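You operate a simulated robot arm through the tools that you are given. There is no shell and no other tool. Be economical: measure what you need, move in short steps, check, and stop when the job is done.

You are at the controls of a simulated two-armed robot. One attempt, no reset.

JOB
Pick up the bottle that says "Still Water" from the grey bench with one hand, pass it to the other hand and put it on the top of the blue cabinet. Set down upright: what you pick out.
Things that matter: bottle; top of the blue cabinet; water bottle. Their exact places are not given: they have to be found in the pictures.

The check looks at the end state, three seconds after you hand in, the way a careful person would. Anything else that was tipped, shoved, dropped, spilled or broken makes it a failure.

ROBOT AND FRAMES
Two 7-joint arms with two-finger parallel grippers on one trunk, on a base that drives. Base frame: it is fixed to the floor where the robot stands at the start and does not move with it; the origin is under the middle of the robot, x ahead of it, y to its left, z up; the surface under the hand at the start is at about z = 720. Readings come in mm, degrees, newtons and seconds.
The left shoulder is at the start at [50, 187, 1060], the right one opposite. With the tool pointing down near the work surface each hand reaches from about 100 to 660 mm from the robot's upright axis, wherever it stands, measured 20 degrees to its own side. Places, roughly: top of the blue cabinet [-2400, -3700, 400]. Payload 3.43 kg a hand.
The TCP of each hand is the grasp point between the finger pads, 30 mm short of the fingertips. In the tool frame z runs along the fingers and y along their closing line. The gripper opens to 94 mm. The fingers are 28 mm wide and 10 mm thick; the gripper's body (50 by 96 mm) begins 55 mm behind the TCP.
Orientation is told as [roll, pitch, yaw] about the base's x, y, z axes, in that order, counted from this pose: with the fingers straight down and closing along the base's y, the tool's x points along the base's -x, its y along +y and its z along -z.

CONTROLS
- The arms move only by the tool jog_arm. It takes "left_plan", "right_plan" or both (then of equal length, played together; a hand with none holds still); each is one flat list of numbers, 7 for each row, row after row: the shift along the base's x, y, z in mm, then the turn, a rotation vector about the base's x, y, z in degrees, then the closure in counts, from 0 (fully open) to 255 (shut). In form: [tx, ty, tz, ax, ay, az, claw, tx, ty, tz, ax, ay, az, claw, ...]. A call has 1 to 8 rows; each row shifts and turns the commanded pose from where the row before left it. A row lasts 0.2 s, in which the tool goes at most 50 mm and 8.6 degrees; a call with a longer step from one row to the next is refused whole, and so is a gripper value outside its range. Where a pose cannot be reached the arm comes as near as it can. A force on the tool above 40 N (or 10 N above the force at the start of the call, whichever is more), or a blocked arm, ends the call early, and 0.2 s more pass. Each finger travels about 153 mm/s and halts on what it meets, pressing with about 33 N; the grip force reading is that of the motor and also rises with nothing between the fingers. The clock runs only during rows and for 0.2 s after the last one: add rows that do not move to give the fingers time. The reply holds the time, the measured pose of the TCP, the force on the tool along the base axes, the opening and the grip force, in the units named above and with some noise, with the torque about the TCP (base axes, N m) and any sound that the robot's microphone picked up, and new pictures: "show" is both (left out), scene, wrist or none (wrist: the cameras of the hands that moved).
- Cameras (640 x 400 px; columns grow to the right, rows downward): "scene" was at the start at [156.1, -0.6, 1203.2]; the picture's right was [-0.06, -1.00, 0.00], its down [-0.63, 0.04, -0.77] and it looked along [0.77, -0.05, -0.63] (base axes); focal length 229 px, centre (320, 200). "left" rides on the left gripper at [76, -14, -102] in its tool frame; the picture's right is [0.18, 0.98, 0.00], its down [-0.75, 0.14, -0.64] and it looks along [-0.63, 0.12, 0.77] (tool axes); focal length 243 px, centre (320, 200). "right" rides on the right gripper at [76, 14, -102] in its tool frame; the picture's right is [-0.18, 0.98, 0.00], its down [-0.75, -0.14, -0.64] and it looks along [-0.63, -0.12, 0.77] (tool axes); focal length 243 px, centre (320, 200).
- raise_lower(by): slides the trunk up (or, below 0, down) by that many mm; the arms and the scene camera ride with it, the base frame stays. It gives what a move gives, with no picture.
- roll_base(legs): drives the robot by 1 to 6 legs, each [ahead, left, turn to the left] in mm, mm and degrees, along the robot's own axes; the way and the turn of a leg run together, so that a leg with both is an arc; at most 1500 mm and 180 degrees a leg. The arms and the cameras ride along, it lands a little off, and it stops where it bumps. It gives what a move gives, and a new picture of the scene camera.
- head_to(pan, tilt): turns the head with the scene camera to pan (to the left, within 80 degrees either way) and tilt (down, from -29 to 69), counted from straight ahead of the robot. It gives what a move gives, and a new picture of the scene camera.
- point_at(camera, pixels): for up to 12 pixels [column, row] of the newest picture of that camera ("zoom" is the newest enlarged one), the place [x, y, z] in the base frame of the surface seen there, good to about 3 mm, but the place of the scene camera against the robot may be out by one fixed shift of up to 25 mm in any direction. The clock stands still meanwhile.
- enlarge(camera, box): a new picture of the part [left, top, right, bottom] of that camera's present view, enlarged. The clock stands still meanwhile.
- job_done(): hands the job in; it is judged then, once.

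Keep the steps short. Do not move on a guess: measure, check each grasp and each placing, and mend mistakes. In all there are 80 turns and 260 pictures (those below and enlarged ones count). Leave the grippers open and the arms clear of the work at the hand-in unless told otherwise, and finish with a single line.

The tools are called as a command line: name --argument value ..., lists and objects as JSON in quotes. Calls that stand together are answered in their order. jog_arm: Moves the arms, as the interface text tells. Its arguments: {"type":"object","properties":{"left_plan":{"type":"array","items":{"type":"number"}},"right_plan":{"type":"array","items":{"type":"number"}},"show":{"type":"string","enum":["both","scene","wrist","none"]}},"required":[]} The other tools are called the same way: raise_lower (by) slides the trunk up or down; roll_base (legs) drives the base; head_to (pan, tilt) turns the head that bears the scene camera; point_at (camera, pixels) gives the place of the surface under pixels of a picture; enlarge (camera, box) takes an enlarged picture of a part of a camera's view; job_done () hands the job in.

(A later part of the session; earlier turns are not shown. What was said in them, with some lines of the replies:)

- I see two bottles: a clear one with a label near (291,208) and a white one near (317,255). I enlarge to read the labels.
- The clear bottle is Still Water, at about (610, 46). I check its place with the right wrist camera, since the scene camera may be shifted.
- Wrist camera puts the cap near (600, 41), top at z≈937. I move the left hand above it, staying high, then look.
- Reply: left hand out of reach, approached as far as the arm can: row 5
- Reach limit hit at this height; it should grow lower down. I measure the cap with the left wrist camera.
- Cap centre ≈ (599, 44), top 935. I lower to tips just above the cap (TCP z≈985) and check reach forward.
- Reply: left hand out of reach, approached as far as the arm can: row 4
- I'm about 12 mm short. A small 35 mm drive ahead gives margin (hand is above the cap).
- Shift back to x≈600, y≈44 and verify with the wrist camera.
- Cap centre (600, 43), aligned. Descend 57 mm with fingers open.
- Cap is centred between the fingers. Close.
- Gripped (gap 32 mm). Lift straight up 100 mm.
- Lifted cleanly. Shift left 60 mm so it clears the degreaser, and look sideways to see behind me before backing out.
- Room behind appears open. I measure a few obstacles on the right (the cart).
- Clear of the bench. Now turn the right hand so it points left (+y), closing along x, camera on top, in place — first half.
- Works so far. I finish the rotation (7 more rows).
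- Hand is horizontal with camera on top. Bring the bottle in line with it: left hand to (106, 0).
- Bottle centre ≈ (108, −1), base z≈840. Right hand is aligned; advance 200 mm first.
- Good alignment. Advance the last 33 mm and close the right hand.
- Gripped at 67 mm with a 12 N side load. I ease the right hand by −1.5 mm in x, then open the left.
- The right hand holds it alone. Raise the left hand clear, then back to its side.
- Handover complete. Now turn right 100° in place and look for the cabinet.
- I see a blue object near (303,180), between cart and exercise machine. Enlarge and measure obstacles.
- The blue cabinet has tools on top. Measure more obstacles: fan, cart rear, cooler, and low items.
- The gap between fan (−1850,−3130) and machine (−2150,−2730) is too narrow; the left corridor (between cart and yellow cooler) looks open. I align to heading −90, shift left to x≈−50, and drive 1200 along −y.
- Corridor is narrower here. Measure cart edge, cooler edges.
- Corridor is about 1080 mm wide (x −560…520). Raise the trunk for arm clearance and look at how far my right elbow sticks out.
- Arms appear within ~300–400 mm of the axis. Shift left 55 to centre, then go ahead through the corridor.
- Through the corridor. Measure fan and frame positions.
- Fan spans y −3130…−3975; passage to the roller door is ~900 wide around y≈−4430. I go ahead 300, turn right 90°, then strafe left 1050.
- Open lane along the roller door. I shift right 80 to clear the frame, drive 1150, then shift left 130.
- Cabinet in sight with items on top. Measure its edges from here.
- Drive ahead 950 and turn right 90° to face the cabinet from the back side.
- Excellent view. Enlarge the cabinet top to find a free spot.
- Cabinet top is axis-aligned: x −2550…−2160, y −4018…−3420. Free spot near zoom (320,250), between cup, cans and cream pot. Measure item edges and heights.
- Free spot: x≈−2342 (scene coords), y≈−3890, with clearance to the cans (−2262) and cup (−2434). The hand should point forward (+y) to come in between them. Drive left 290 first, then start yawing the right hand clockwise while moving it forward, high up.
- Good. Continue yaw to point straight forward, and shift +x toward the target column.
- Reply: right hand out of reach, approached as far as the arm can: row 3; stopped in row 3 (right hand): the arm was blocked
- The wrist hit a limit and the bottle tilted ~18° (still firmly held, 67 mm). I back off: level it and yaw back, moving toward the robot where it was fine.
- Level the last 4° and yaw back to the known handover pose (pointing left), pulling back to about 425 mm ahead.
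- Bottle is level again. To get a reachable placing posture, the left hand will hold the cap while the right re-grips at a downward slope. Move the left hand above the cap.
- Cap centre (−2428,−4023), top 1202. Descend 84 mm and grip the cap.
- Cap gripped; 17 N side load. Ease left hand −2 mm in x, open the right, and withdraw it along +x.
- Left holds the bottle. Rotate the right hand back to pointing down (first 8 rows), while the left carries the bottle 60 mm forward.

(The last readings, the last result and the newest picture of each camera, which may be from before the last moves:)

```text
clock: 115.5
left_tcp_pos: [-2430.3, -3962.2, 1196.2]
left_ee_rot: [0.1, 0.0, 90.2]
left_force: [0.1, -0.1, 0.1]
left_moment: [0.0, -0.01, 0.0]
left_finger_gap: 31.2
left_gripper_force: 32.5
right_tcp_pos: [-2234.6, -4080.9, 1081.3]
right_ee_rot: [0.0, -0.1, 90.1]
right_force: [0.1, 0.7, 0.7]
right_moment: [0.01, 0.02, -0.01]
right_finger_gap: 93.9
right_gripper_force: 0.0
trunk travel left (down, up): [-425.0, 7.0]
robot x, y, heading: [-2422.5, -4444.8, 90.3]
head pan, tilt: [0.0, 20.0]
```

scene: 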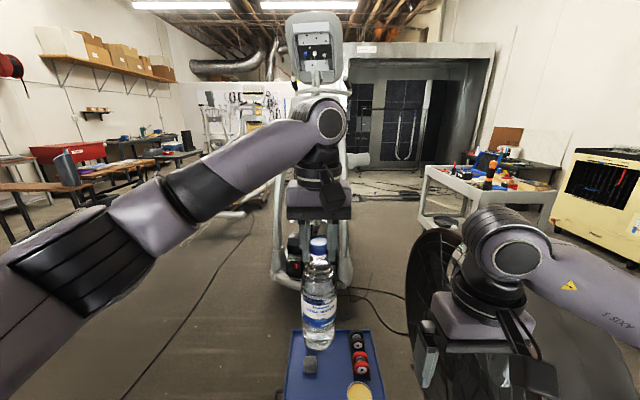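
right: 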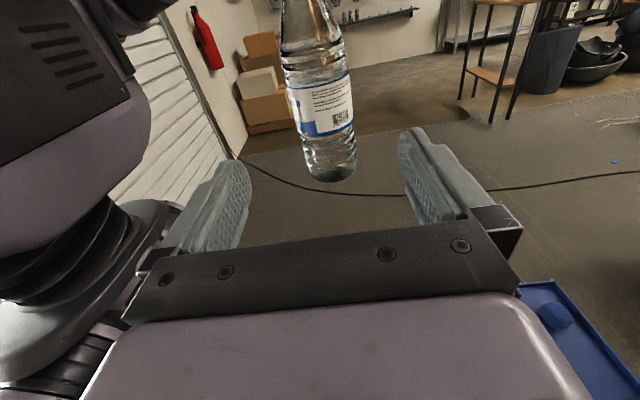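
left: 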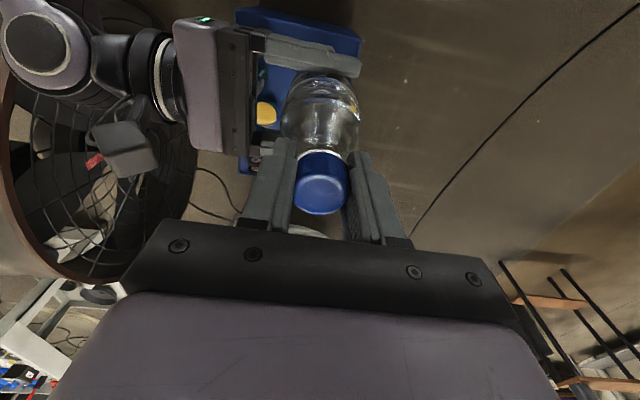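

Pointing down with yaw 0. Pitch the right hand forward 48° (so it slopes 42° below horizontal).

jog_arm --right_plan '[0, 0, 0, 8, 0, 0, 0, 0, 0, 0, 8, 0, 0, 0, 0, 0, 0, 8, 0, 0, 0, 0, 0, 0, 8, 0, 0, 0, 0, 0, 0, 8, 0, 0, 0, 0, 0, 0, 8, 0, 0, 0, 0, 0, 0, 0, 0, 0, 0]'

```text
clock: 117.1
left_tcp_pos: [-2430.6, -3962.2, 1196.9]
left_ee_rot: [-0.1, 0.0, 90.3]
left_force: [-0.2, 0.1, -0.3]
left_moment: [-0.01, 0.0, 0.03]
left_finger_gap: 31.0
left_gripper_force: 32.9
right_tcp_pos: [-2245.4, -4046.2, 1083.8]
right_ee_rot: [-0.2, -48.0, 90.2]
right_force: [0.1, 1.1, -0.2]
right_moment: [-0.01, 0.01, 0.01]
right_finger_gap: 94.1
right_gripper_force: 0.1
right hand out of reach, approached as far as the arm can: row 5, 6
trunk travel left (down, up): [-425.0, 7.0]
robot x, y, heading: [-2426.2, -4444.2, 90.1]
head pan, tilt: [0.0, 20.0]
```

scene: 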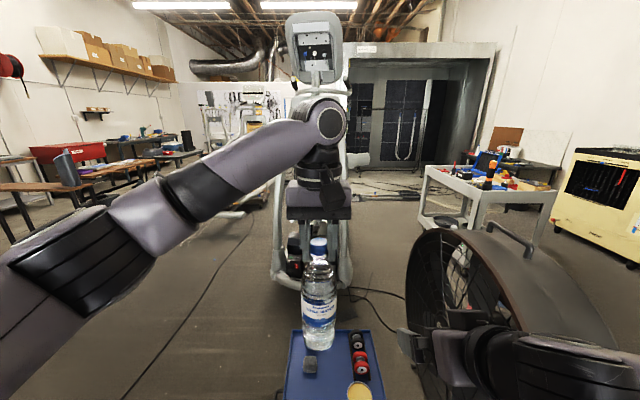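
right: 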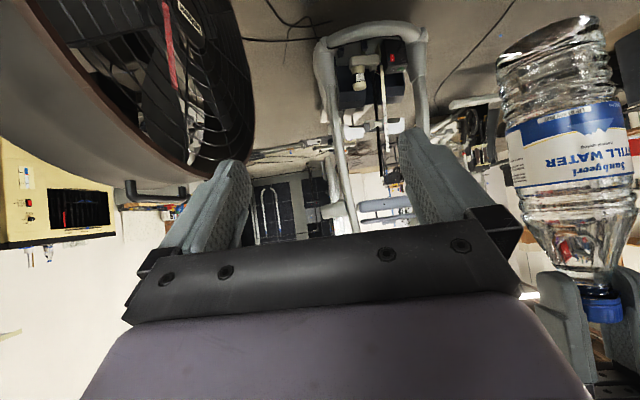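

Pose works. Move the left hand 60 mm further forward for room, and the right hand sideways behind the bottle.

jog_arm --left_plan '[0, 20, 0, 0, 0, 0, 255, 0, 20, 0, 0, 0, 0, 255, 0, 20, 0, 0, 0, 0, 255, 0, 0, 0, 0, 0, 0, 255, 0, 0, 0, 0, 0, 0, 255, 0, 0, 0, 0, 0, 0, 255]' --right_plan '[0, 10, 0, 0, 0, 0, 0, 0, 10, 0, 0, 0, 0, 0, -30, 10, 0, 0, 0, 0, 0, -45, 0, 0, 0, 0, 0, 0, -45, 0, 0, 0, 0, 0, 0, 0, 0, 0, 0, 0, 0, 0]'

```text
clock: 118.5
left_tcp_pos: [-2427.4, -3902.1, 1195.9]
left_ee_rot: [0.0, 0.1, 90.2]
left_force: [-0.2, 0.1, -0.8]
left_moment: [-0.02, -0.01, -0.01]
left_finger_gap: 31.4
left_gripper_force: 33.5
right_tcp_pos: [-2366.4, -4013.7, 1081.6]
right_ee_rot: [0.0, -48.0, 90.0]
right_force: [0.4, 0.4, 0.6]
right_moment: [0.02, 0.01, 0.02]
right_finger_gap: 94.0
right_gripper_force: 0.1
trunk travel left (down, up): [-425.0, 7.0]
robot x, y, heading: [-2427.1, -4446.7, 90.1]
head pan, tilt: [0.0, 20.0]
```

scene: 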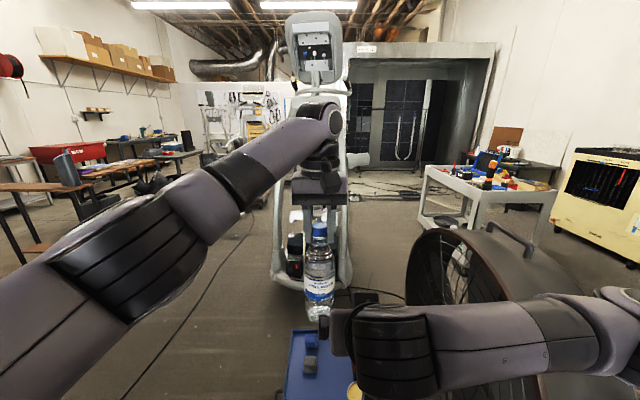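
right: 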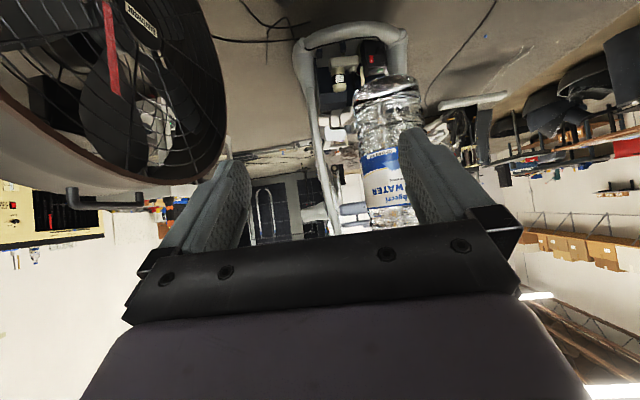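
left: 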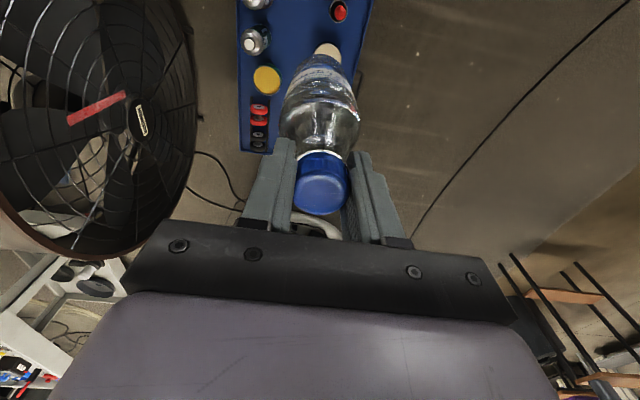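

Shift 62 mm more to centre on the bottle, then advance 60 mm (stopping short) and check.

jog_arm --right_plan '[-31, 0, 7, 0, 0, 0, 0, -31, 0, 7, 0, 0, 0, 0, 0, 0, 0, 0, 0, 0, 0, 0, 30, 0, 0, 0, 0, 0, 0, 30, 0, 0, 0, 0, 0, 0, 0, 0, 0, 0, 0, 0]'

```text
clock: 119.9
left_tcp_pos: [-2427.0, -3901.9, 1195.2]
left_ee_rot: [-0.1, 0.1, 90.3]
left_force: [-0.6, -1.2, 0.6]
left_moment: [0.0, -0.02, -0.02]
left_finger_gap: 31.1
left_gripper_force: 32.9
right_tcp_pos: [-2428.0, -3954.8, 1095.9]
right_ee_rot: [0.0, -48.1, 90.1]
right_force: [0.1, -0.7, -0.2]
right_moment: [0.01, 0.01, 0.02]
right_finger_gap: 94.1
right_gripper_force: 0.2
trunk travel left (down, up): [-425.0, 7.0]
robot x, y, heading: [-2422.6, -4446.8, 90.0]
head pan, tilt: [0.0, 20.0]
```

scene: 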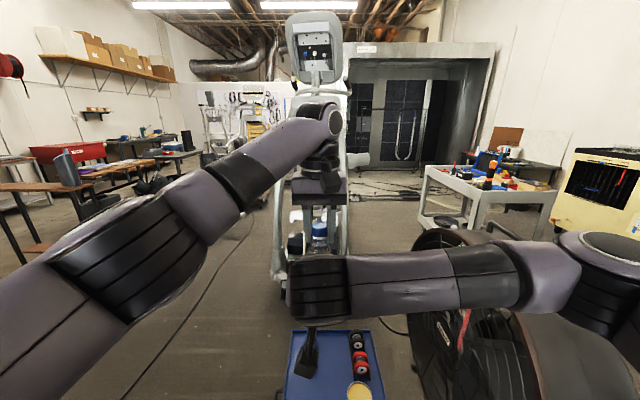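
right: 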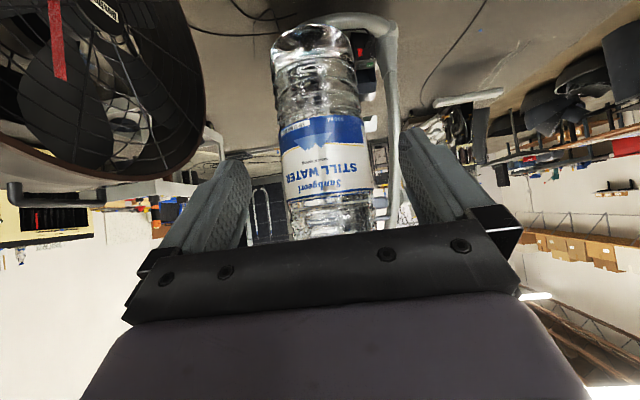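

Centred. Advance 37 mm to y≈−3918 and close the right hand.

jog_arm --right_plan '[0, 19, 0, 0, 0, 0, 0, 0, 18, 0, 0, 0, 0, 0, 0, 0, 0, 0, 0, 0, 0, 0, 0, 0, 0, 0, 0, 255, 0, 0, 0, 0, 0, 0, 255, 0, 0, 0, 0, 0, 0, 255, 0, 0, 0, 0, 0, 0, 255]' --show "wrist"

```text
clock: 121.5
left_tcp_pos: [-2428.8, -3902.5, 1197.0]
left_ee_rot: [0.0, 0.1, 90.3]
left_force: [1.1, -1.6, 0.4]
left_moment: [-0.11, -0.17, 0.07]
left_finger_gap: 31.4
left_gripper_force: 32.9
right_tcp_pos: [-2428.8, -3917.6, 1096.0]
right_ee_rot: [-0.1, -48.1, 90.3]
right_force: [-2.4, 0.0, 0.4]
right_moment: [-0.01, -0.04, -0.03]
right_finger_gap: 64.1
right_gripper_force: 33.1
trunk travel left (down, up): [-425.0, 7.0]
robot x, y, heading: [-2425.4, -4445.6, 90.1]
head pan, tilt: [0.0, 20.0]
```

right: 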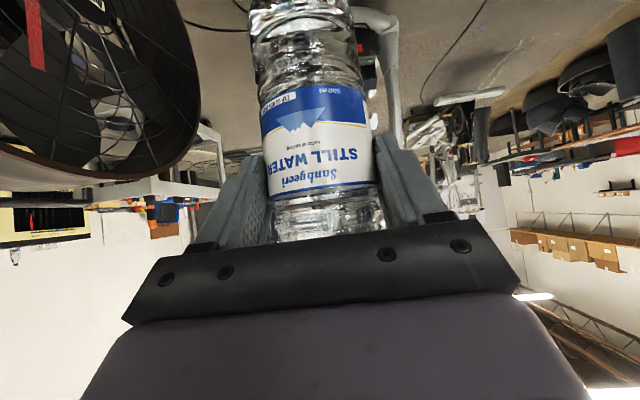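

Firm at 64 mm, no side load. Open the left and raise it clear, then move it away left.

jog_arm --left_plan '[0, 0, 0, 0, 0, 0, 100, 0, 0, 0, 0, 0, 0, 0, 0, 0, 0, 0, 0, 0, 0, 0, -2, 25, 0, 0, 0, 0, 0, -3, 25, 0, 0, 0, 0, 0, -5, 20, 0, 0, 0, 0, -40, 0, 0, 0, 0, 0, 0, -45, 0, 0, 0, 0, 0, 0]' --show "scene"

```text
clock: 123.3
left_tcp_pos: [-2517.8, -3919.6, 1257.9]
left_ee_rot: [0.0, 0.0, 90.2]
left_force: [-0.1, -1.1, 0.0]
left_moment: [0.01, -0.02, -0.02]
left_finger_gap: 93.8
left_gripper_force: 0.1
left hand out of reach, approached as far as the arm can: row 5, 6
right_tcp_pos: [-2428.7, -3919.6, 1096.3]
right_ee_rot: [0.0, -48.1, 90.2]
right_force: [0.4, -0.4, 0.1]
right_moment: [-0.09, 0.01, 0.02]
right_finger_gap: 64.2
right_gripper_force: 33.2
trunk travel left (down, up): [-425.0, 7.0]
robot x, y, heading: [-2423.3, -4446.7, 90.3]
head pan, tilt: [0.0, 20.0]
```

scene: 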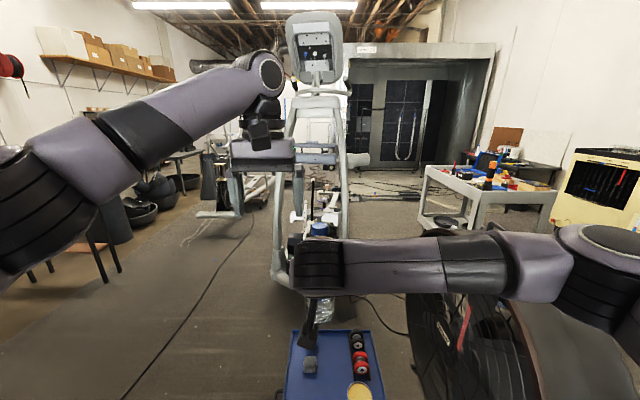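

Left is free; the right holds the bottle. Before lowering I check where the right elbow is relative to the fan.

point_at --camera "scene" --pixels '[[600, 240], [630, 300], [560, 230], [520, 270], [440, 265], [345, 265], [580, 330], [530, 330], [320, 228], [480, 340], [410, 300]]'

jog_arm --left_plan '[-40, -20, 0, 0, 0, 0, 0, -40, -25, 0, 0, 0, 0, 0, -35, -25, 0, 0, 0, 0, 0, -30, -25, 0, 0, 0, 0, 0, 0, -25, 0, 0, 0, 0, 0]' --right_plan '[22, 0, 0, 0, 0, 0, 255, 22, 0, 0, 0, 0, 0, 255, 22, 0, 0, 0, 0, 0, 255, 22, 0, 0, 0, 0, 0, 255, 0, 0, 0, 0, 0, 0, 255]' --show "scene"

```text
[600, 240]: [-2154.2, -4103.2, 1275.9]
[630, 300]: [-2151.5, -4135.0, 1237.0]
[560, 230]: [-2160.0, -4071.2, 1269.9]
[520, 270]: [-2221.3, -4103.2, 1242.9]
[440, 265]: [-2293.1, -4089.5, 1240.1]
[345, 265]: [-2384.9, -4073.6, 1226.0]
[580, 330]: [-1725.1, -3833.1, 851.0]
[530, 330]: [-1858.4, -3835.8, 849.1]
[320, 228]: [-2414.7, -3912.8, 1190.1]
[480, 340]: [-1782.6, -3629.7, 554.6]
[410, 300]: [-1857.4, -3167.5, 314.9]
```

```text
clock: 124.5
left_tcp_pos: [-2663.8, -4039.4, 1257.0]
left_ee_rot: [0.0, 0.0, 90.3]
left_force: [0.2, 0.2, -0.1]
left_moment: [0.0, -0.02, 0.0]
left_finger_gap: 93.9
left_gripper_force: 0.1
right_tcp_pos: [-2340.0, -3918.7, 1095.3]
right_ee_rot: [0.0, -47.9, 90.2]
right_force: [-0.2, 0.2, -0.5]
right_moment: [-0.09, -0.01, 0.02]
right_finger_gap: 63.8
right_gripper_force: 33.3
trunk travel left (down, up): [-425.0, 7.0]
robot x, y, heading: [-2422.5, -4446.4, 90.3]
head pan, tilt: [0.0, 20.0]
```

scene: 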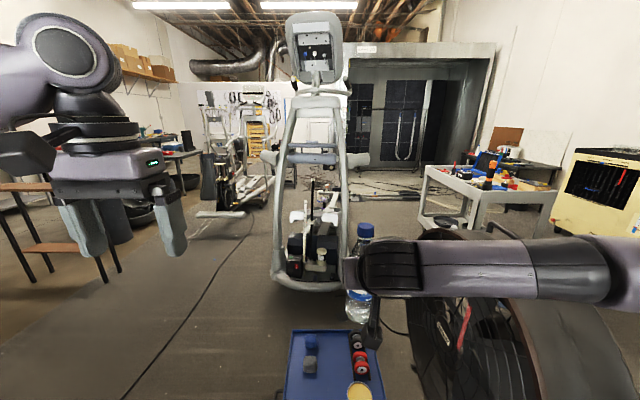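

Right arm stays clear of the fan. Pull back 15 mm in y, then lower the trunk 415 mm (bottle base will be at ~573, above all items).

jog_arm --right_plan '[0, -15, 0, 0, 0, 0, 255, 0, 0, 0, 0, 0, 0, 255]' --show "none"

raise_lower --by -415

head_to --pan 0 --tilt 45

```text
clock: 125.1
left_tcp_pos: [-2662.9, -4037.6, 1256.4]
left_ee_rot: [-0.1, 0.1, 90.2]
left_force: [0.0, -0.4, -0.1]
left_moment: [-0.01, -0.02, -0.03]
left_finger_gap: 94.1
left_gripper_force: 0.1
right_tcp_pos: [-2339.3, -3934.7, 1095.6]
right_ee_rot: [0.0, -47.9, 90.1]
right_force: [-0.3, 0.2, 0.1]
right_moment: [-0.11, 0.02, -0.02]
right_finger_gap: 63.7
right_gripper_force: 32.8
trunk travel left (down, up): [-425.0, 7.0]
robot x, y, heading: [-2427.3, -4445.6, 90.3]
head pan, tilt: [0.0, 20.0]
```

```text
refused: -415 is not a number from -400 to 400
```

```text
clock: 126.0
left_tcp_pos: [-2662.2, -4039.5, 1257.0]
left_ee_rot: [0.1, 0.0, 90.3]
left_force: [-0.1, 0.3, 0.4]
left_moment: [0.03, 0.01, -0.01]
left_finger_gap: 94.1
left_gripper_force: 0.1
right_tcp_pos: [-2339.1, -3934.7, 1095.7]
right_ee_rot: [-0.1, -48.0, 90.1]
right_force: [0.7, -0.2, 0.2]
right_moment: [-0.08, 0.0, -0.03]
right_finger_gap: 63.6
right_gripper_force: 33.2
trunk travel left (down, up): [-425.0, 7.0]
robot x, y, heading: [-2424.1, -4446.3, 90.1]
head pan, tilt: [0.0, 45.0]
```

scene: 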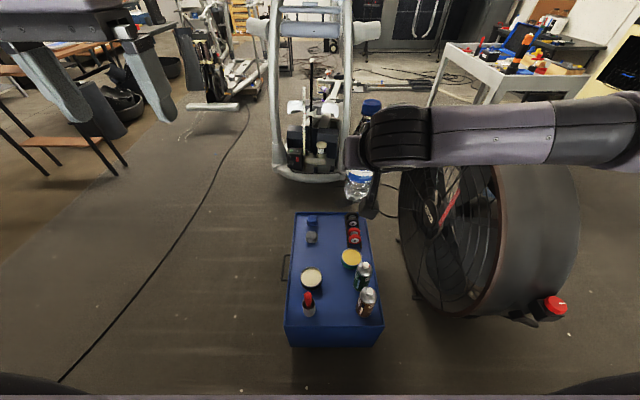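

Maximum is 400 per call; lower 390. First re-measure the gap from this view.

enlarge --camera "scene" --box '[275, 205, 395, 355]'

raise_lower --by -390

head_to --pan 2 --tilt 55

```text
2.67 times, centred on (335, 280) of scene
```

zoom: 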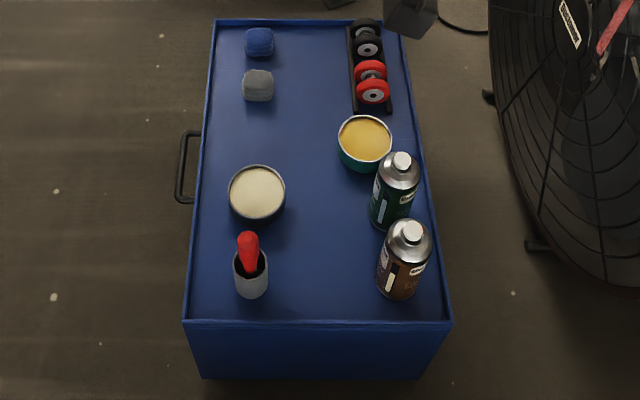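

```text
clock: 129.7
left_tcp_pos: [-2662.7, -4039.8, 867.3]
left_ee_rot: [0.0, 0.1, 90.3]
left_force: [-0.7, 0.0, -0.2]
left_moment: [0.02, 0.02, 0.0]
left_finger_gap: 94.0
left_gripper_force: 0.0
right_tcp_pos: [-2339.8, -3933.4, 705.6]
right_ee_rot: [-0.1, -47.9, 90.1]
right_force: [0.0, -0.6, -0.2]
right_moment: [-0.08, 0.03, 0.02]
right_finger_gap: 63.7
right_gripper_force: 32.8
trunk travel left (down, up): [-35.0, 397.0]
robot x, y, heading: [-2425.8, -4444.0, 90.2]
head pan, tilt: [0.0, 45.0]
```

```text
clock: 130.5
left_tcp_pos: [-2663.6, -4038.2, 866.9]
left_ee_rot: [-0.1, 0.0, 90.3]
left_force: [-0.9, 0.2, 0.3]
left_moment: [0.0, -0.01, 0.01]
left_finger_gap: 94.0
left_gripper_force: 0.0
right_tcp_pos: [-2338.8, -3934.1, 705.8]
right_ee_rot: [-0.1, -48.0, 90.2]
right_force: [-0.7, -0.1, 0.0]
right_moment: [-0.09, 0.01, 0.01]
right_finger_gap: 63.5
right_gripper_force: 33.2
trunk travel left (down, up): [-35.0, 397.0]
robot x, y, heading: [-2422.8, -4446.8, 90.2]
head pan, tilt: [2.0, 55.0]
```

scene: 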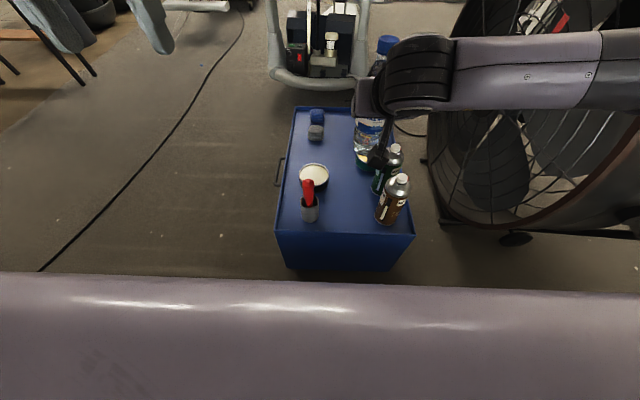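

Measure item edges again from here plus the bottle's position in the same (scene) coordinates.

enlarge --camera "scene" --box '[270, 90, 430, 250]'

point_at --camera "scene" --pixels '[[377, 212], [390, 180], [375, 180], [319, 208], [329, 175], [320, 218], [345, 205], [358, 148], [385, 38], [370, 125], [307, 180]]'

```text
2.50 times, centred on (350, 170) of scene
```

zoom: 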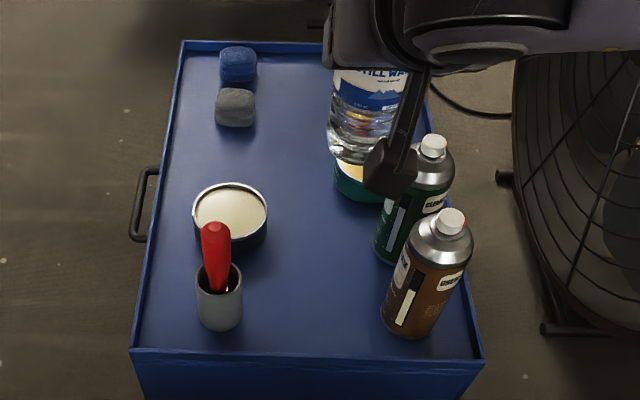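

```text
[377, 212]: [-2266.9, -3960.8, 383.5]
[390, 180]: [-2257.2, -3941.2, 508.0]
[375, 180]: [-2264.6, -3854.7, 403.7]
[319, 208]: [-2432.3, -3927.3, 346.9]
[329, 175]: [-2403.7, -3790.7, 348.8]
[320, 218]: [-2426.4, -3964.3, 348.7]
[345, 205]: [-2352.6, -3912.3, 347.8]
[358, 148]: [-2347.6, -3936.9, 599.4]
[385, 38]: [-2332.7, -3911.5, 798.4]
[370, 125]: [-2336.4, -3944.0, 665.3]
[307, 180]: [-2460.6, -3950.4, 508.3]
```

Bottle (scene coords) is at (−2337,−3911); the gap centre is ≈ −2345. Shift −7 mm in x and lower 160 mm.

jog_arm --right_plan '[-7, 0, -20, 0, 0, 0, 255, 0, 0, -35, 0, 0, 0, 255, 0, 0, -35, 0, 0, 0, 255, 0, 0, -35, 0, 0, 0, 255, 0, 0, -35, 0, 0, 0, 255, 0, 0, 0, 0, 0, 0, 255]'

```text
clock: 131.9
left_tcp_pos: [-2663.4, -4038.9, 866.2]
left_ee_rot: [0.1, 0.0, 90.3]
left_force: [0.3, -0.1, -0.1]
left_moment: [0.02, 0.02, 0.01]
left_finger_gap: 93.7
left_gripper_force: 0.1
right_tcp_pos: [-2346.2, -3935.5, 545.8]
right_ee_rot: [0.0, -48.0, 90.0]
right_force: [-0.5, 0.4, -0.2]
right_moment: [-0.11, -0.01, 0.02]
right_finger_gap: 63.6
right_gripper_force: 32.4
trunk travel left (down, up): [-35.0, 397.0]
robot x, y, heading: [-2426.4, -4448.2, 90.3]
head pan, tilt: [2.0, 55.0]
```

scene: 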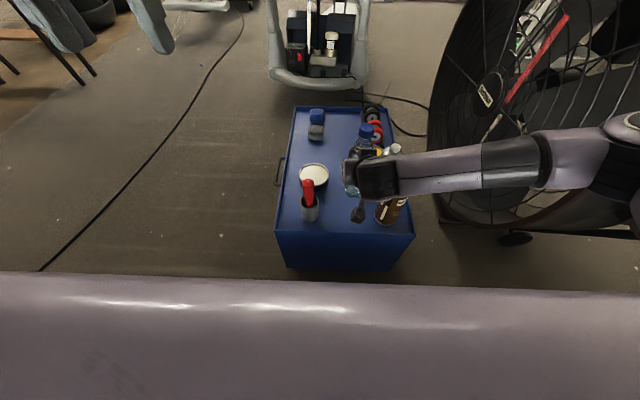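
right: 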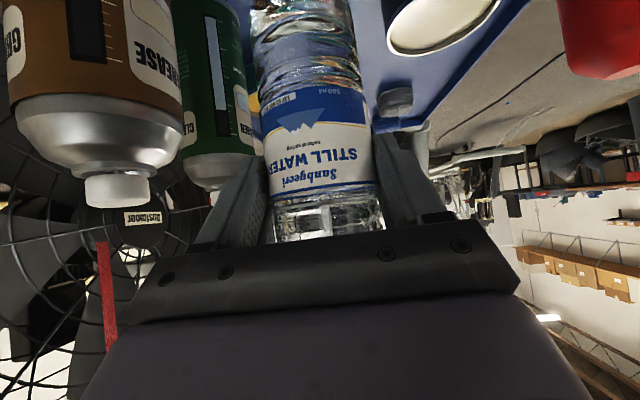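

The forearm passes near the brown can; check clearance before continuing.

enlarge --camera "scene" --box '[300, 100, 440, 240]'

point_at --camera "scene" --pixels '[[400, 192], [410, 192], [430, 190], [410, 175], [420, 160], [378, 195], [365, 195], [395, 205], [356, 215], [400, 153]]'

point_at --camera "right" --pixels '[[110, 190], [100, 120], [180, 80], [245, 60], [215, 150], [420, 50], [395, 100], [390, 20], [180, 20]]'

```text
2.86 times, centred on (370, 170) of scene
```

zoom: 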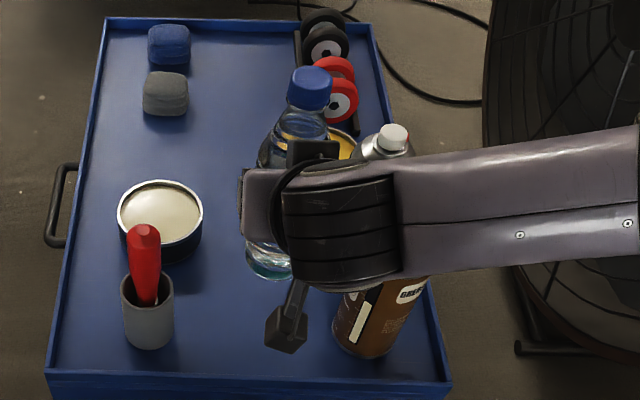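

```text
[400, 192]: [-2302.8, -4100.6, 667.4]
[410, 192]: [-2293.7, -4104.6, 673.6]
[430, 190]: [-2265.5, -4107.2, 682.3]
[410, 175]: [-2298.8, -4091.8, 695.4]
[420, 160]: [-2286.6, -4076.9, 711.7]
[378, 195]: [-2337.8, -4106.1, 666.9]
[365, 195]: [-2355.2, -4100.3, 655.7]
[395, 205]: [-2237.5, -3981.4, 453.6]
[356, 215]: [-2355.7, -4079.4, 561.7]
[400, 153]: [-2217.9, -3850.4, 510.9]
```

```text
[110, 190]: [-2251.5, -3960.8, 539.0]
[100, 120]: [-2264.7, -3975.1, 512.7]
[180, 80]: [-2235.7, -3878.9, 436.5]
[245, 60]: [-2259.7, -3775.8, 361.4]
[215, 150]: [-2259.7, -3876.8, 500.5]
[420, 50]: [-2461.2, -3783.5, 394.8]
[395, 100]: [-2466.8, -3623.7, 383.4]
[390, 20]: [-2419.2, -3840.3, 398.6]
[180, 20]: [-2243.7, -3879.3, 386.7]
```

Forearm is behind and above the can; clear. Lower 65 mm further, then look.

jog_arm --right_plan '[0, 0, -20, 0, 0, 0, 255, 0, 0, -20, 0, 0, 0, 255, 0, 0, -15, 0, 0, 0, 255, 0, 0, -10, 0, 0, 0, 255, 0, 0, 0, 0, 0, 0, 255]'

```text
clock: 133.1
left_tcp_pos: [-2663.3, -4038.6, 866.4]
left_ee_rot: [0.0, 0.0, 90.2]
left_force: [1.0, 0.4, 0.5]
left_moment: [-0.03, -0.04, -0.03]
left_finger_gap: 94.1
left_gripper_force: 0.0
right_tcp_pos: [-2346.5, -3932.6, 481.5]
right_ee_rot: [-0.1, -48.1, 90.1]
right_force: [-0.8, -0.1, -1.3]
right_moment: [-0.14, -0.02, 0.0]
right_finger_gap: 63.3
right_gripper_force: 33.1
trunk travel left (down, up): [-35.0, 397.0]
robot x, y, heading: [-2422.7, -4443.0, 90.2]
head pan, tilt: [2.0, 55.0]
```

scene: 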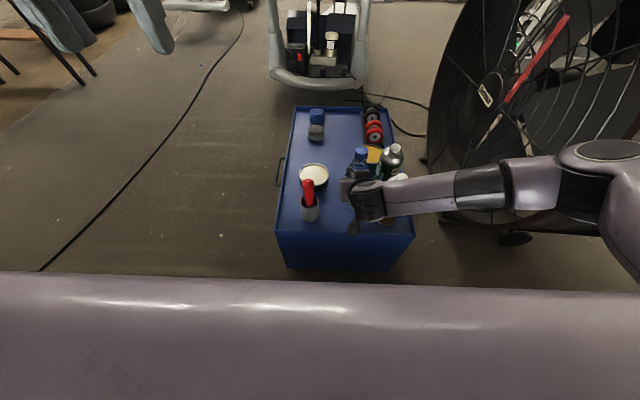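
right: 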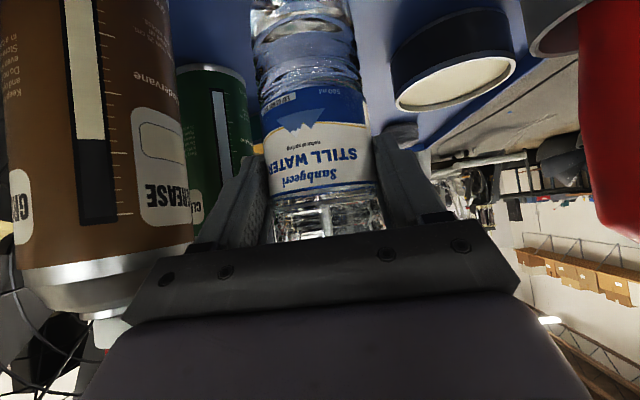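

Clear on both sides. Descend slowly, 2.5 mm per row, watching force.

jog_arm --right_plan '[0, 0, -2.5, 0, 0, 0, 255, 0, 0, -2.5, 0, 0, 0, 255, 0, 0, -2.5, 0, 0, 0, 255, 0, 0, -2.5, 0, 0, 0, 255]' --show "none"

```text
clock: 134.1
left_tcp_pos: [-2662.8, -4038.8, 866.8]
left_ee_rot: [-0.1, 0.1, 90.2]
left_force: [0.1, 0.0, 0.1]
left_moment: [0.01, 0.0, 0.01]
left_finger_gap: 93.7
left_gripper_force: 0.0
right_tcp_pos: [-2346.4, -3934.4, 471.7]
right_ee_rot: [-0.2, -48.0, 90.2]
right_force: [0.2, 0.4, -0.5]
right_moment: [-0.06, -0.02, 0.0]
right_finger_gap: 63.5
right_gripper_force: 33.4
trunk travel left (down, up): [-35.0, 397.0]
robot x, y, heading: [-2423.6, -4444.0, 90.1]
head pan, tilt: [2.0, 55.0]
```

jog_arm --right_plan '[0, 0, -2, 0, 0, 0, 255, 0, 0, -2, 0, 0, 0, 255, 0, 0, -2, 0, 0, 0, 255]' --show "wrist"

```text
clock: 134.9
left_tcp_pos: [-2662.1, -4039.9, 868.2]
left_ee_rot: [0.0, -0.2, 90.2]
left_force: [-0.2, 0.0, 0.5]
left_moment: [-0.01, -0.01, 0.01]
left_finger_gap: 94.1
left_gripper_force: 0.2
right_tcp_pos: [-2347.3, -3933.6, 470.5]
right_ee_rot: [0.0, -48.6, 90.0]
right_force: [3.7, -9.0, 25.8]
right_moment: [0.08, -0.15, -0.12]
right_finger_gap: 62.9
right_gripper_force: 33.4
trunk travel left (down, up): [-35.0, 397.0]
robot x, y, heading: [-2427.6, -4445.4, 90.3]
head pan, tilt: [2.0, 55.0]
```

right: 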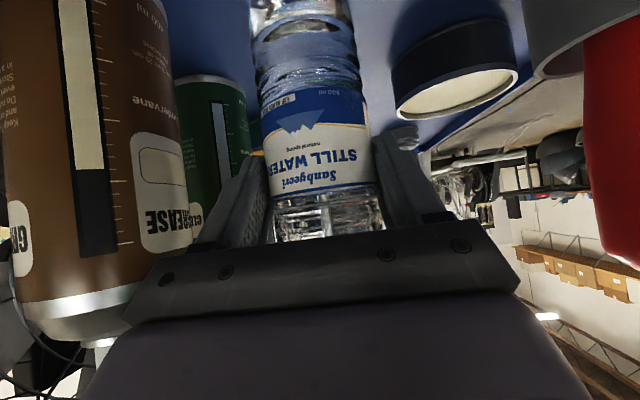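

Contact (26 N up) at TCP 470, as expected for the tray. Ease up 3 mm, then check.

jog_arm --right_plan '[0, 0, 3, 0, 0, 0, 255, 0, 0, 0, 0, 0, 0, 255]' --show "none"

enlarge --camera "scene" --box '[290, 120, 420, 250]'

```text
clock: 135.5
left_tcp_pos: [-2662.6, -4039.9, 868.4]
left_ee_rot: [0.0, -0.2, 90.3]
left_force: [-1.2, 0.3, -0.3]
left_moment: [0.01, -0.01, -0.01]
left_finger_gap: 94.1
left_gripper_force: 0.1
right_tcp_pos: [-2346.6, -3934.0, 470.0]
right_ee_rot: [0.1, -48.2, 90.2]
right_force: [-3.8, 4.3, 13.7]
right_moment: [0.75, 0.25, 0.03]
right_finger_gap: 62.7
right_gripper_force: 33.1
trunk travel left (down, up): [-35.0, 397.0]
robot x, y, heading: [-2424.5, -4446.1, 90.2]
head pan, tilt: [2.0, 55.0]
```

```text
3.08 times, centred on (355, 185) of scene
```

zoom: 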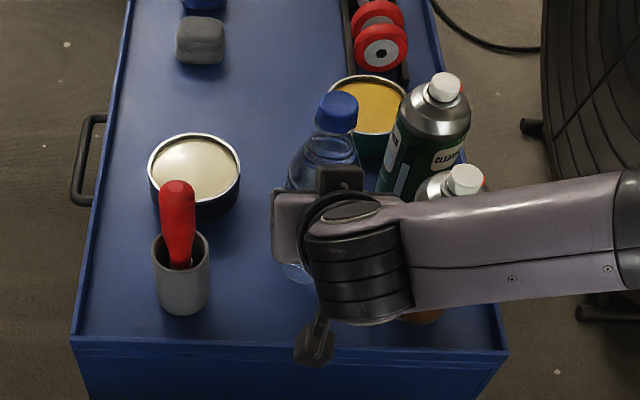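

Bottle rests on the tray. Ease 1 mm more and open gently to ~80 mm.

jog_arm --right_plan '[0, 0, 1, 0, 0, 0, 255, 0, 0, 0, 0, 0, 0, 70, 0, 0, 0, 0, 0, 0, 50, 0, 0, 0, 0, 0, 0, 38, 0, 0, 0, 0, 0, 0, 38]'

```text
clock: 136.7
left_tcp_pos: [-2662.7, -4038.1, 866.7]
left_ee_rot: [0.0, 0.0, 90.2]
left_force: [-0.7, -0.2, 0.5]
left_moment: [-0.03, 0.01, 0.01]
left_finger_gap: 94.1
left_gripper_force: 0.0
right_tcp_pos: [-2346.4, -3935.0, 469.4]
right_ee_rot: [0.0, -48.0, 90.3]
right_force: [-0.2, 0.3, 0.4]
right_moment: [0.0, -0.01, -0.01]
right_finger_gap: 80.1
right_gripper_force: 0.1
trunk travel left (down, up): [-35.0, 397.0]
robot x, y, heading: [-2426.6, -4447.2, 90.0]
head pan, tilt: [2.0, 55.0]
```

scene: 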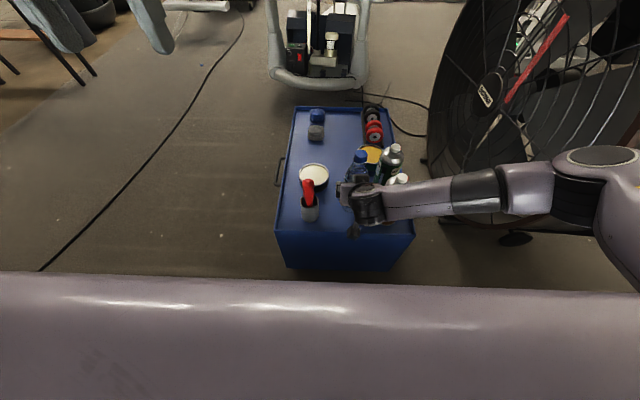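
right: 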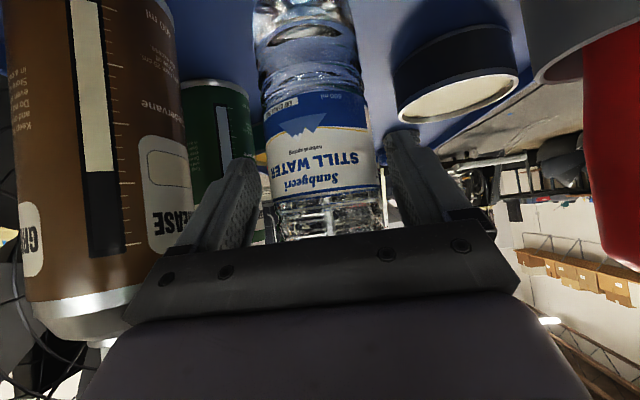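

Bottle stands free. Withdraw back along the tool axis.

jog_arm --right_plan '[0, -11, 10, 0, 0, 0, 38, 0, -11, 10, 0, 0, 0, 38, 0, -15, 13, 0, 0, 0, 38, 0, -15, 13, 0, 0, 0, 38, 0, -22, 20, 0, 0, 0, 38, 0, -15, 30, 0, 0, 0, 38]'

```text
clock: 138.1
left_tcp_pos: [-2663.0, -4038.9, 866.8]
left_ee_rot: [0.0, 0.0, 90.3]
left_force: [-0.4, 0.4, 0.3]
left_moment: [0.01, 0.04, -0.02]
left_finger_gap: 94.0
left_gripper_force: 0.1
right_tcp_pos: [-2345.9, -4024.3, 564.8]
right_ee_rot: [0.0, -48.1, 90.0]
right_force: [-0.5, 0.0, -0.9]
right_moment: [0.01, -0.02, -0.01]
right_finger_gap: 80.2
right_gripper_force: 0.1
trunk travel left (down, up): [-35.0, 397.0]
robot x, y, heading: [-2423.3, -4445.2, 90.0]
head pan, tilt: [2.0, 55.0]
```

scene: 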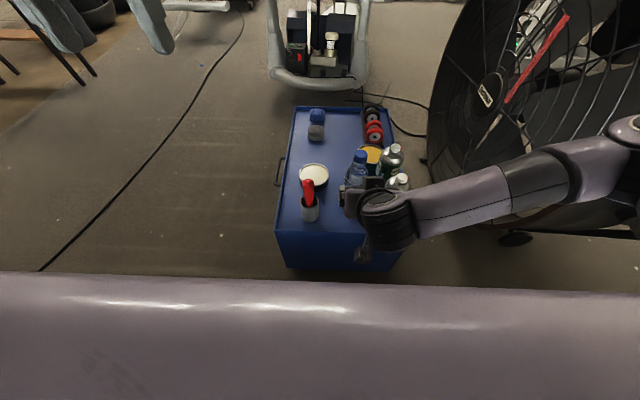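
right: 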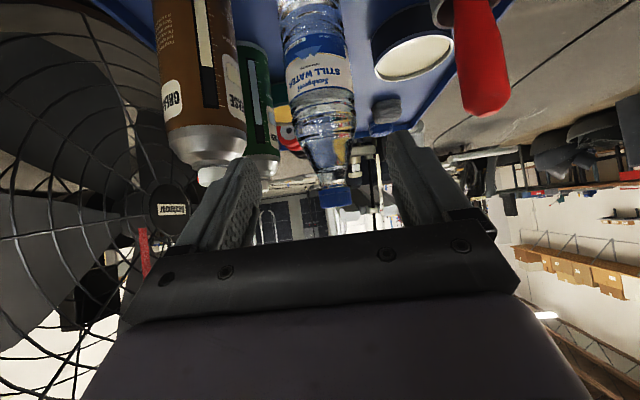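

Bottle stands upright. Raise the trunk to clear everything, open fully, and inspect.

raise_lower --by 300

jog_arm --right_plan '[30, 0, 10, 0, 0, 0, 0, 35, 0, 10, 0, 0, 0, 0, 35, 0, 10, 0, 0, 0, 0]' --show "none"

head_to --pan 4 --tilt 48

enlarge --camera "scene" --box '[260, 150, 420, 330]'

```text
clock: 141.1
left_tcp_pos: [-2662.5, -4038.4, 1166.6]
left_ee_rot: [-0.1, 0.1, 90.3]
left_force: [-0.2, 0.3, 1.0]
left_moment: [0.0, -0.03, 0.0]
left_finger_gap: 93.8
left_gripper_force: 0.1
right_tcp_pos: [-2345.4, -4023.7, 863.9]
right_ee_rot: [-0.1, -47.9, 90.1]
right_force: [0.4, 0.3, -0.1]
right_moment: [-0.03, 0.03, 0.01]
right_finger_gap: 80.0
right_gripper_force: 0.0
trunk travel left (down, up): [-335.0, 97.0]
robot x, y, heading: [-2429.0, -4444.3, 90.3]
head pan, tilt: [2.0, 55.0]
```

```text
clock: 141.9
left_tcp_pos: [-2662.5, -4040.4, 1166.9]
left_ee_rot: [-0.1, 0.0, 90.3]
left_force: [-0.9, -0.3, 0.3]
left_moment: [0.0, -0.01, 0.01]
left_finger_gap: 94.0
left_gripper_force: 0.0
right_tcp_pos: [-2243.1, -4024.9, 894.4]
right_ee_rot: [-0.1, -48.0, 90.2]
right_force: [0.5, -0.2, 0.5]
right_moment: [-0.03, 0.0, 0.02]
right_finger_gap: 94.2
right_gripper_force: 0.2
trunk travel left (down, up): [-335.0, 97.0]
robot x, y, heading: [-2424.8, -4442.7, 90.6]
head pan, tilt: [2.0, 55.0]
```

```text
clock: 142.5
left_tcp_pos: [-2662.6, -4038.6, 1167.0]
left_ee_rot: [0.0, 0.0, 90.3]
left_force: [-0.3, -0.8, 0.4]
left_moment: [0.01, -0.03, -0.02]
left_finger_gap: 93.9
left_gripper_force: 0.0
right_tcp_pos: [-2245.3, -4024.7, 894.5]
right_ee_rot: [-0.1, -48.0, 90.2]
right_force: [-0.7, 0.6, -0.4]
right_moment: [-0.01, 0.01, 0.0]
right_finger_gap: 93.9
right_gripper_force: 0.0
trunk travel left (down, up): [-335.0, 97.0]
robot x, y, heading: [-2425.3, -4446.0, 90.3]
head pan, tilt: [4.0, 48.0]
```

scene: 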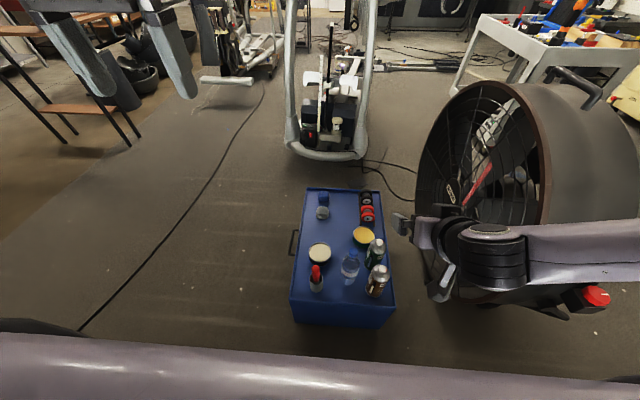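

```text
2.22 times, centred on (340, 240) of scene
```

zoom: 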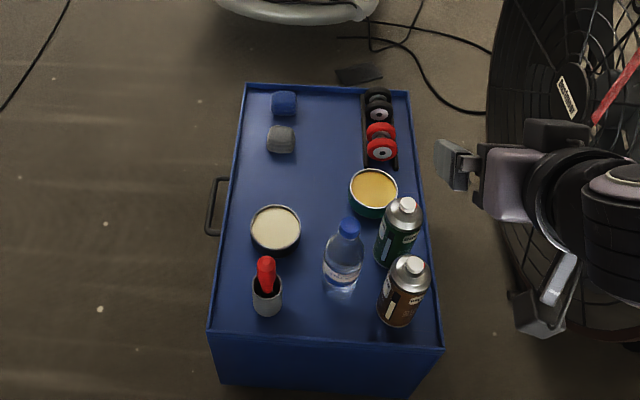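

The bottle is standing upright in the free spot, nothing around it has shifted, and both grippers are open and clear. I hand in.

job_done

```text
The job is handed in.
```

The "Still Water" bottle is standing upright on the top of the blue cabinet, placed there by the right hand after the left hand picked it up and passed it over; the left hand held it again briefly near the cabinet while the right changed its grip, and the last picture shows nothing else there moved.
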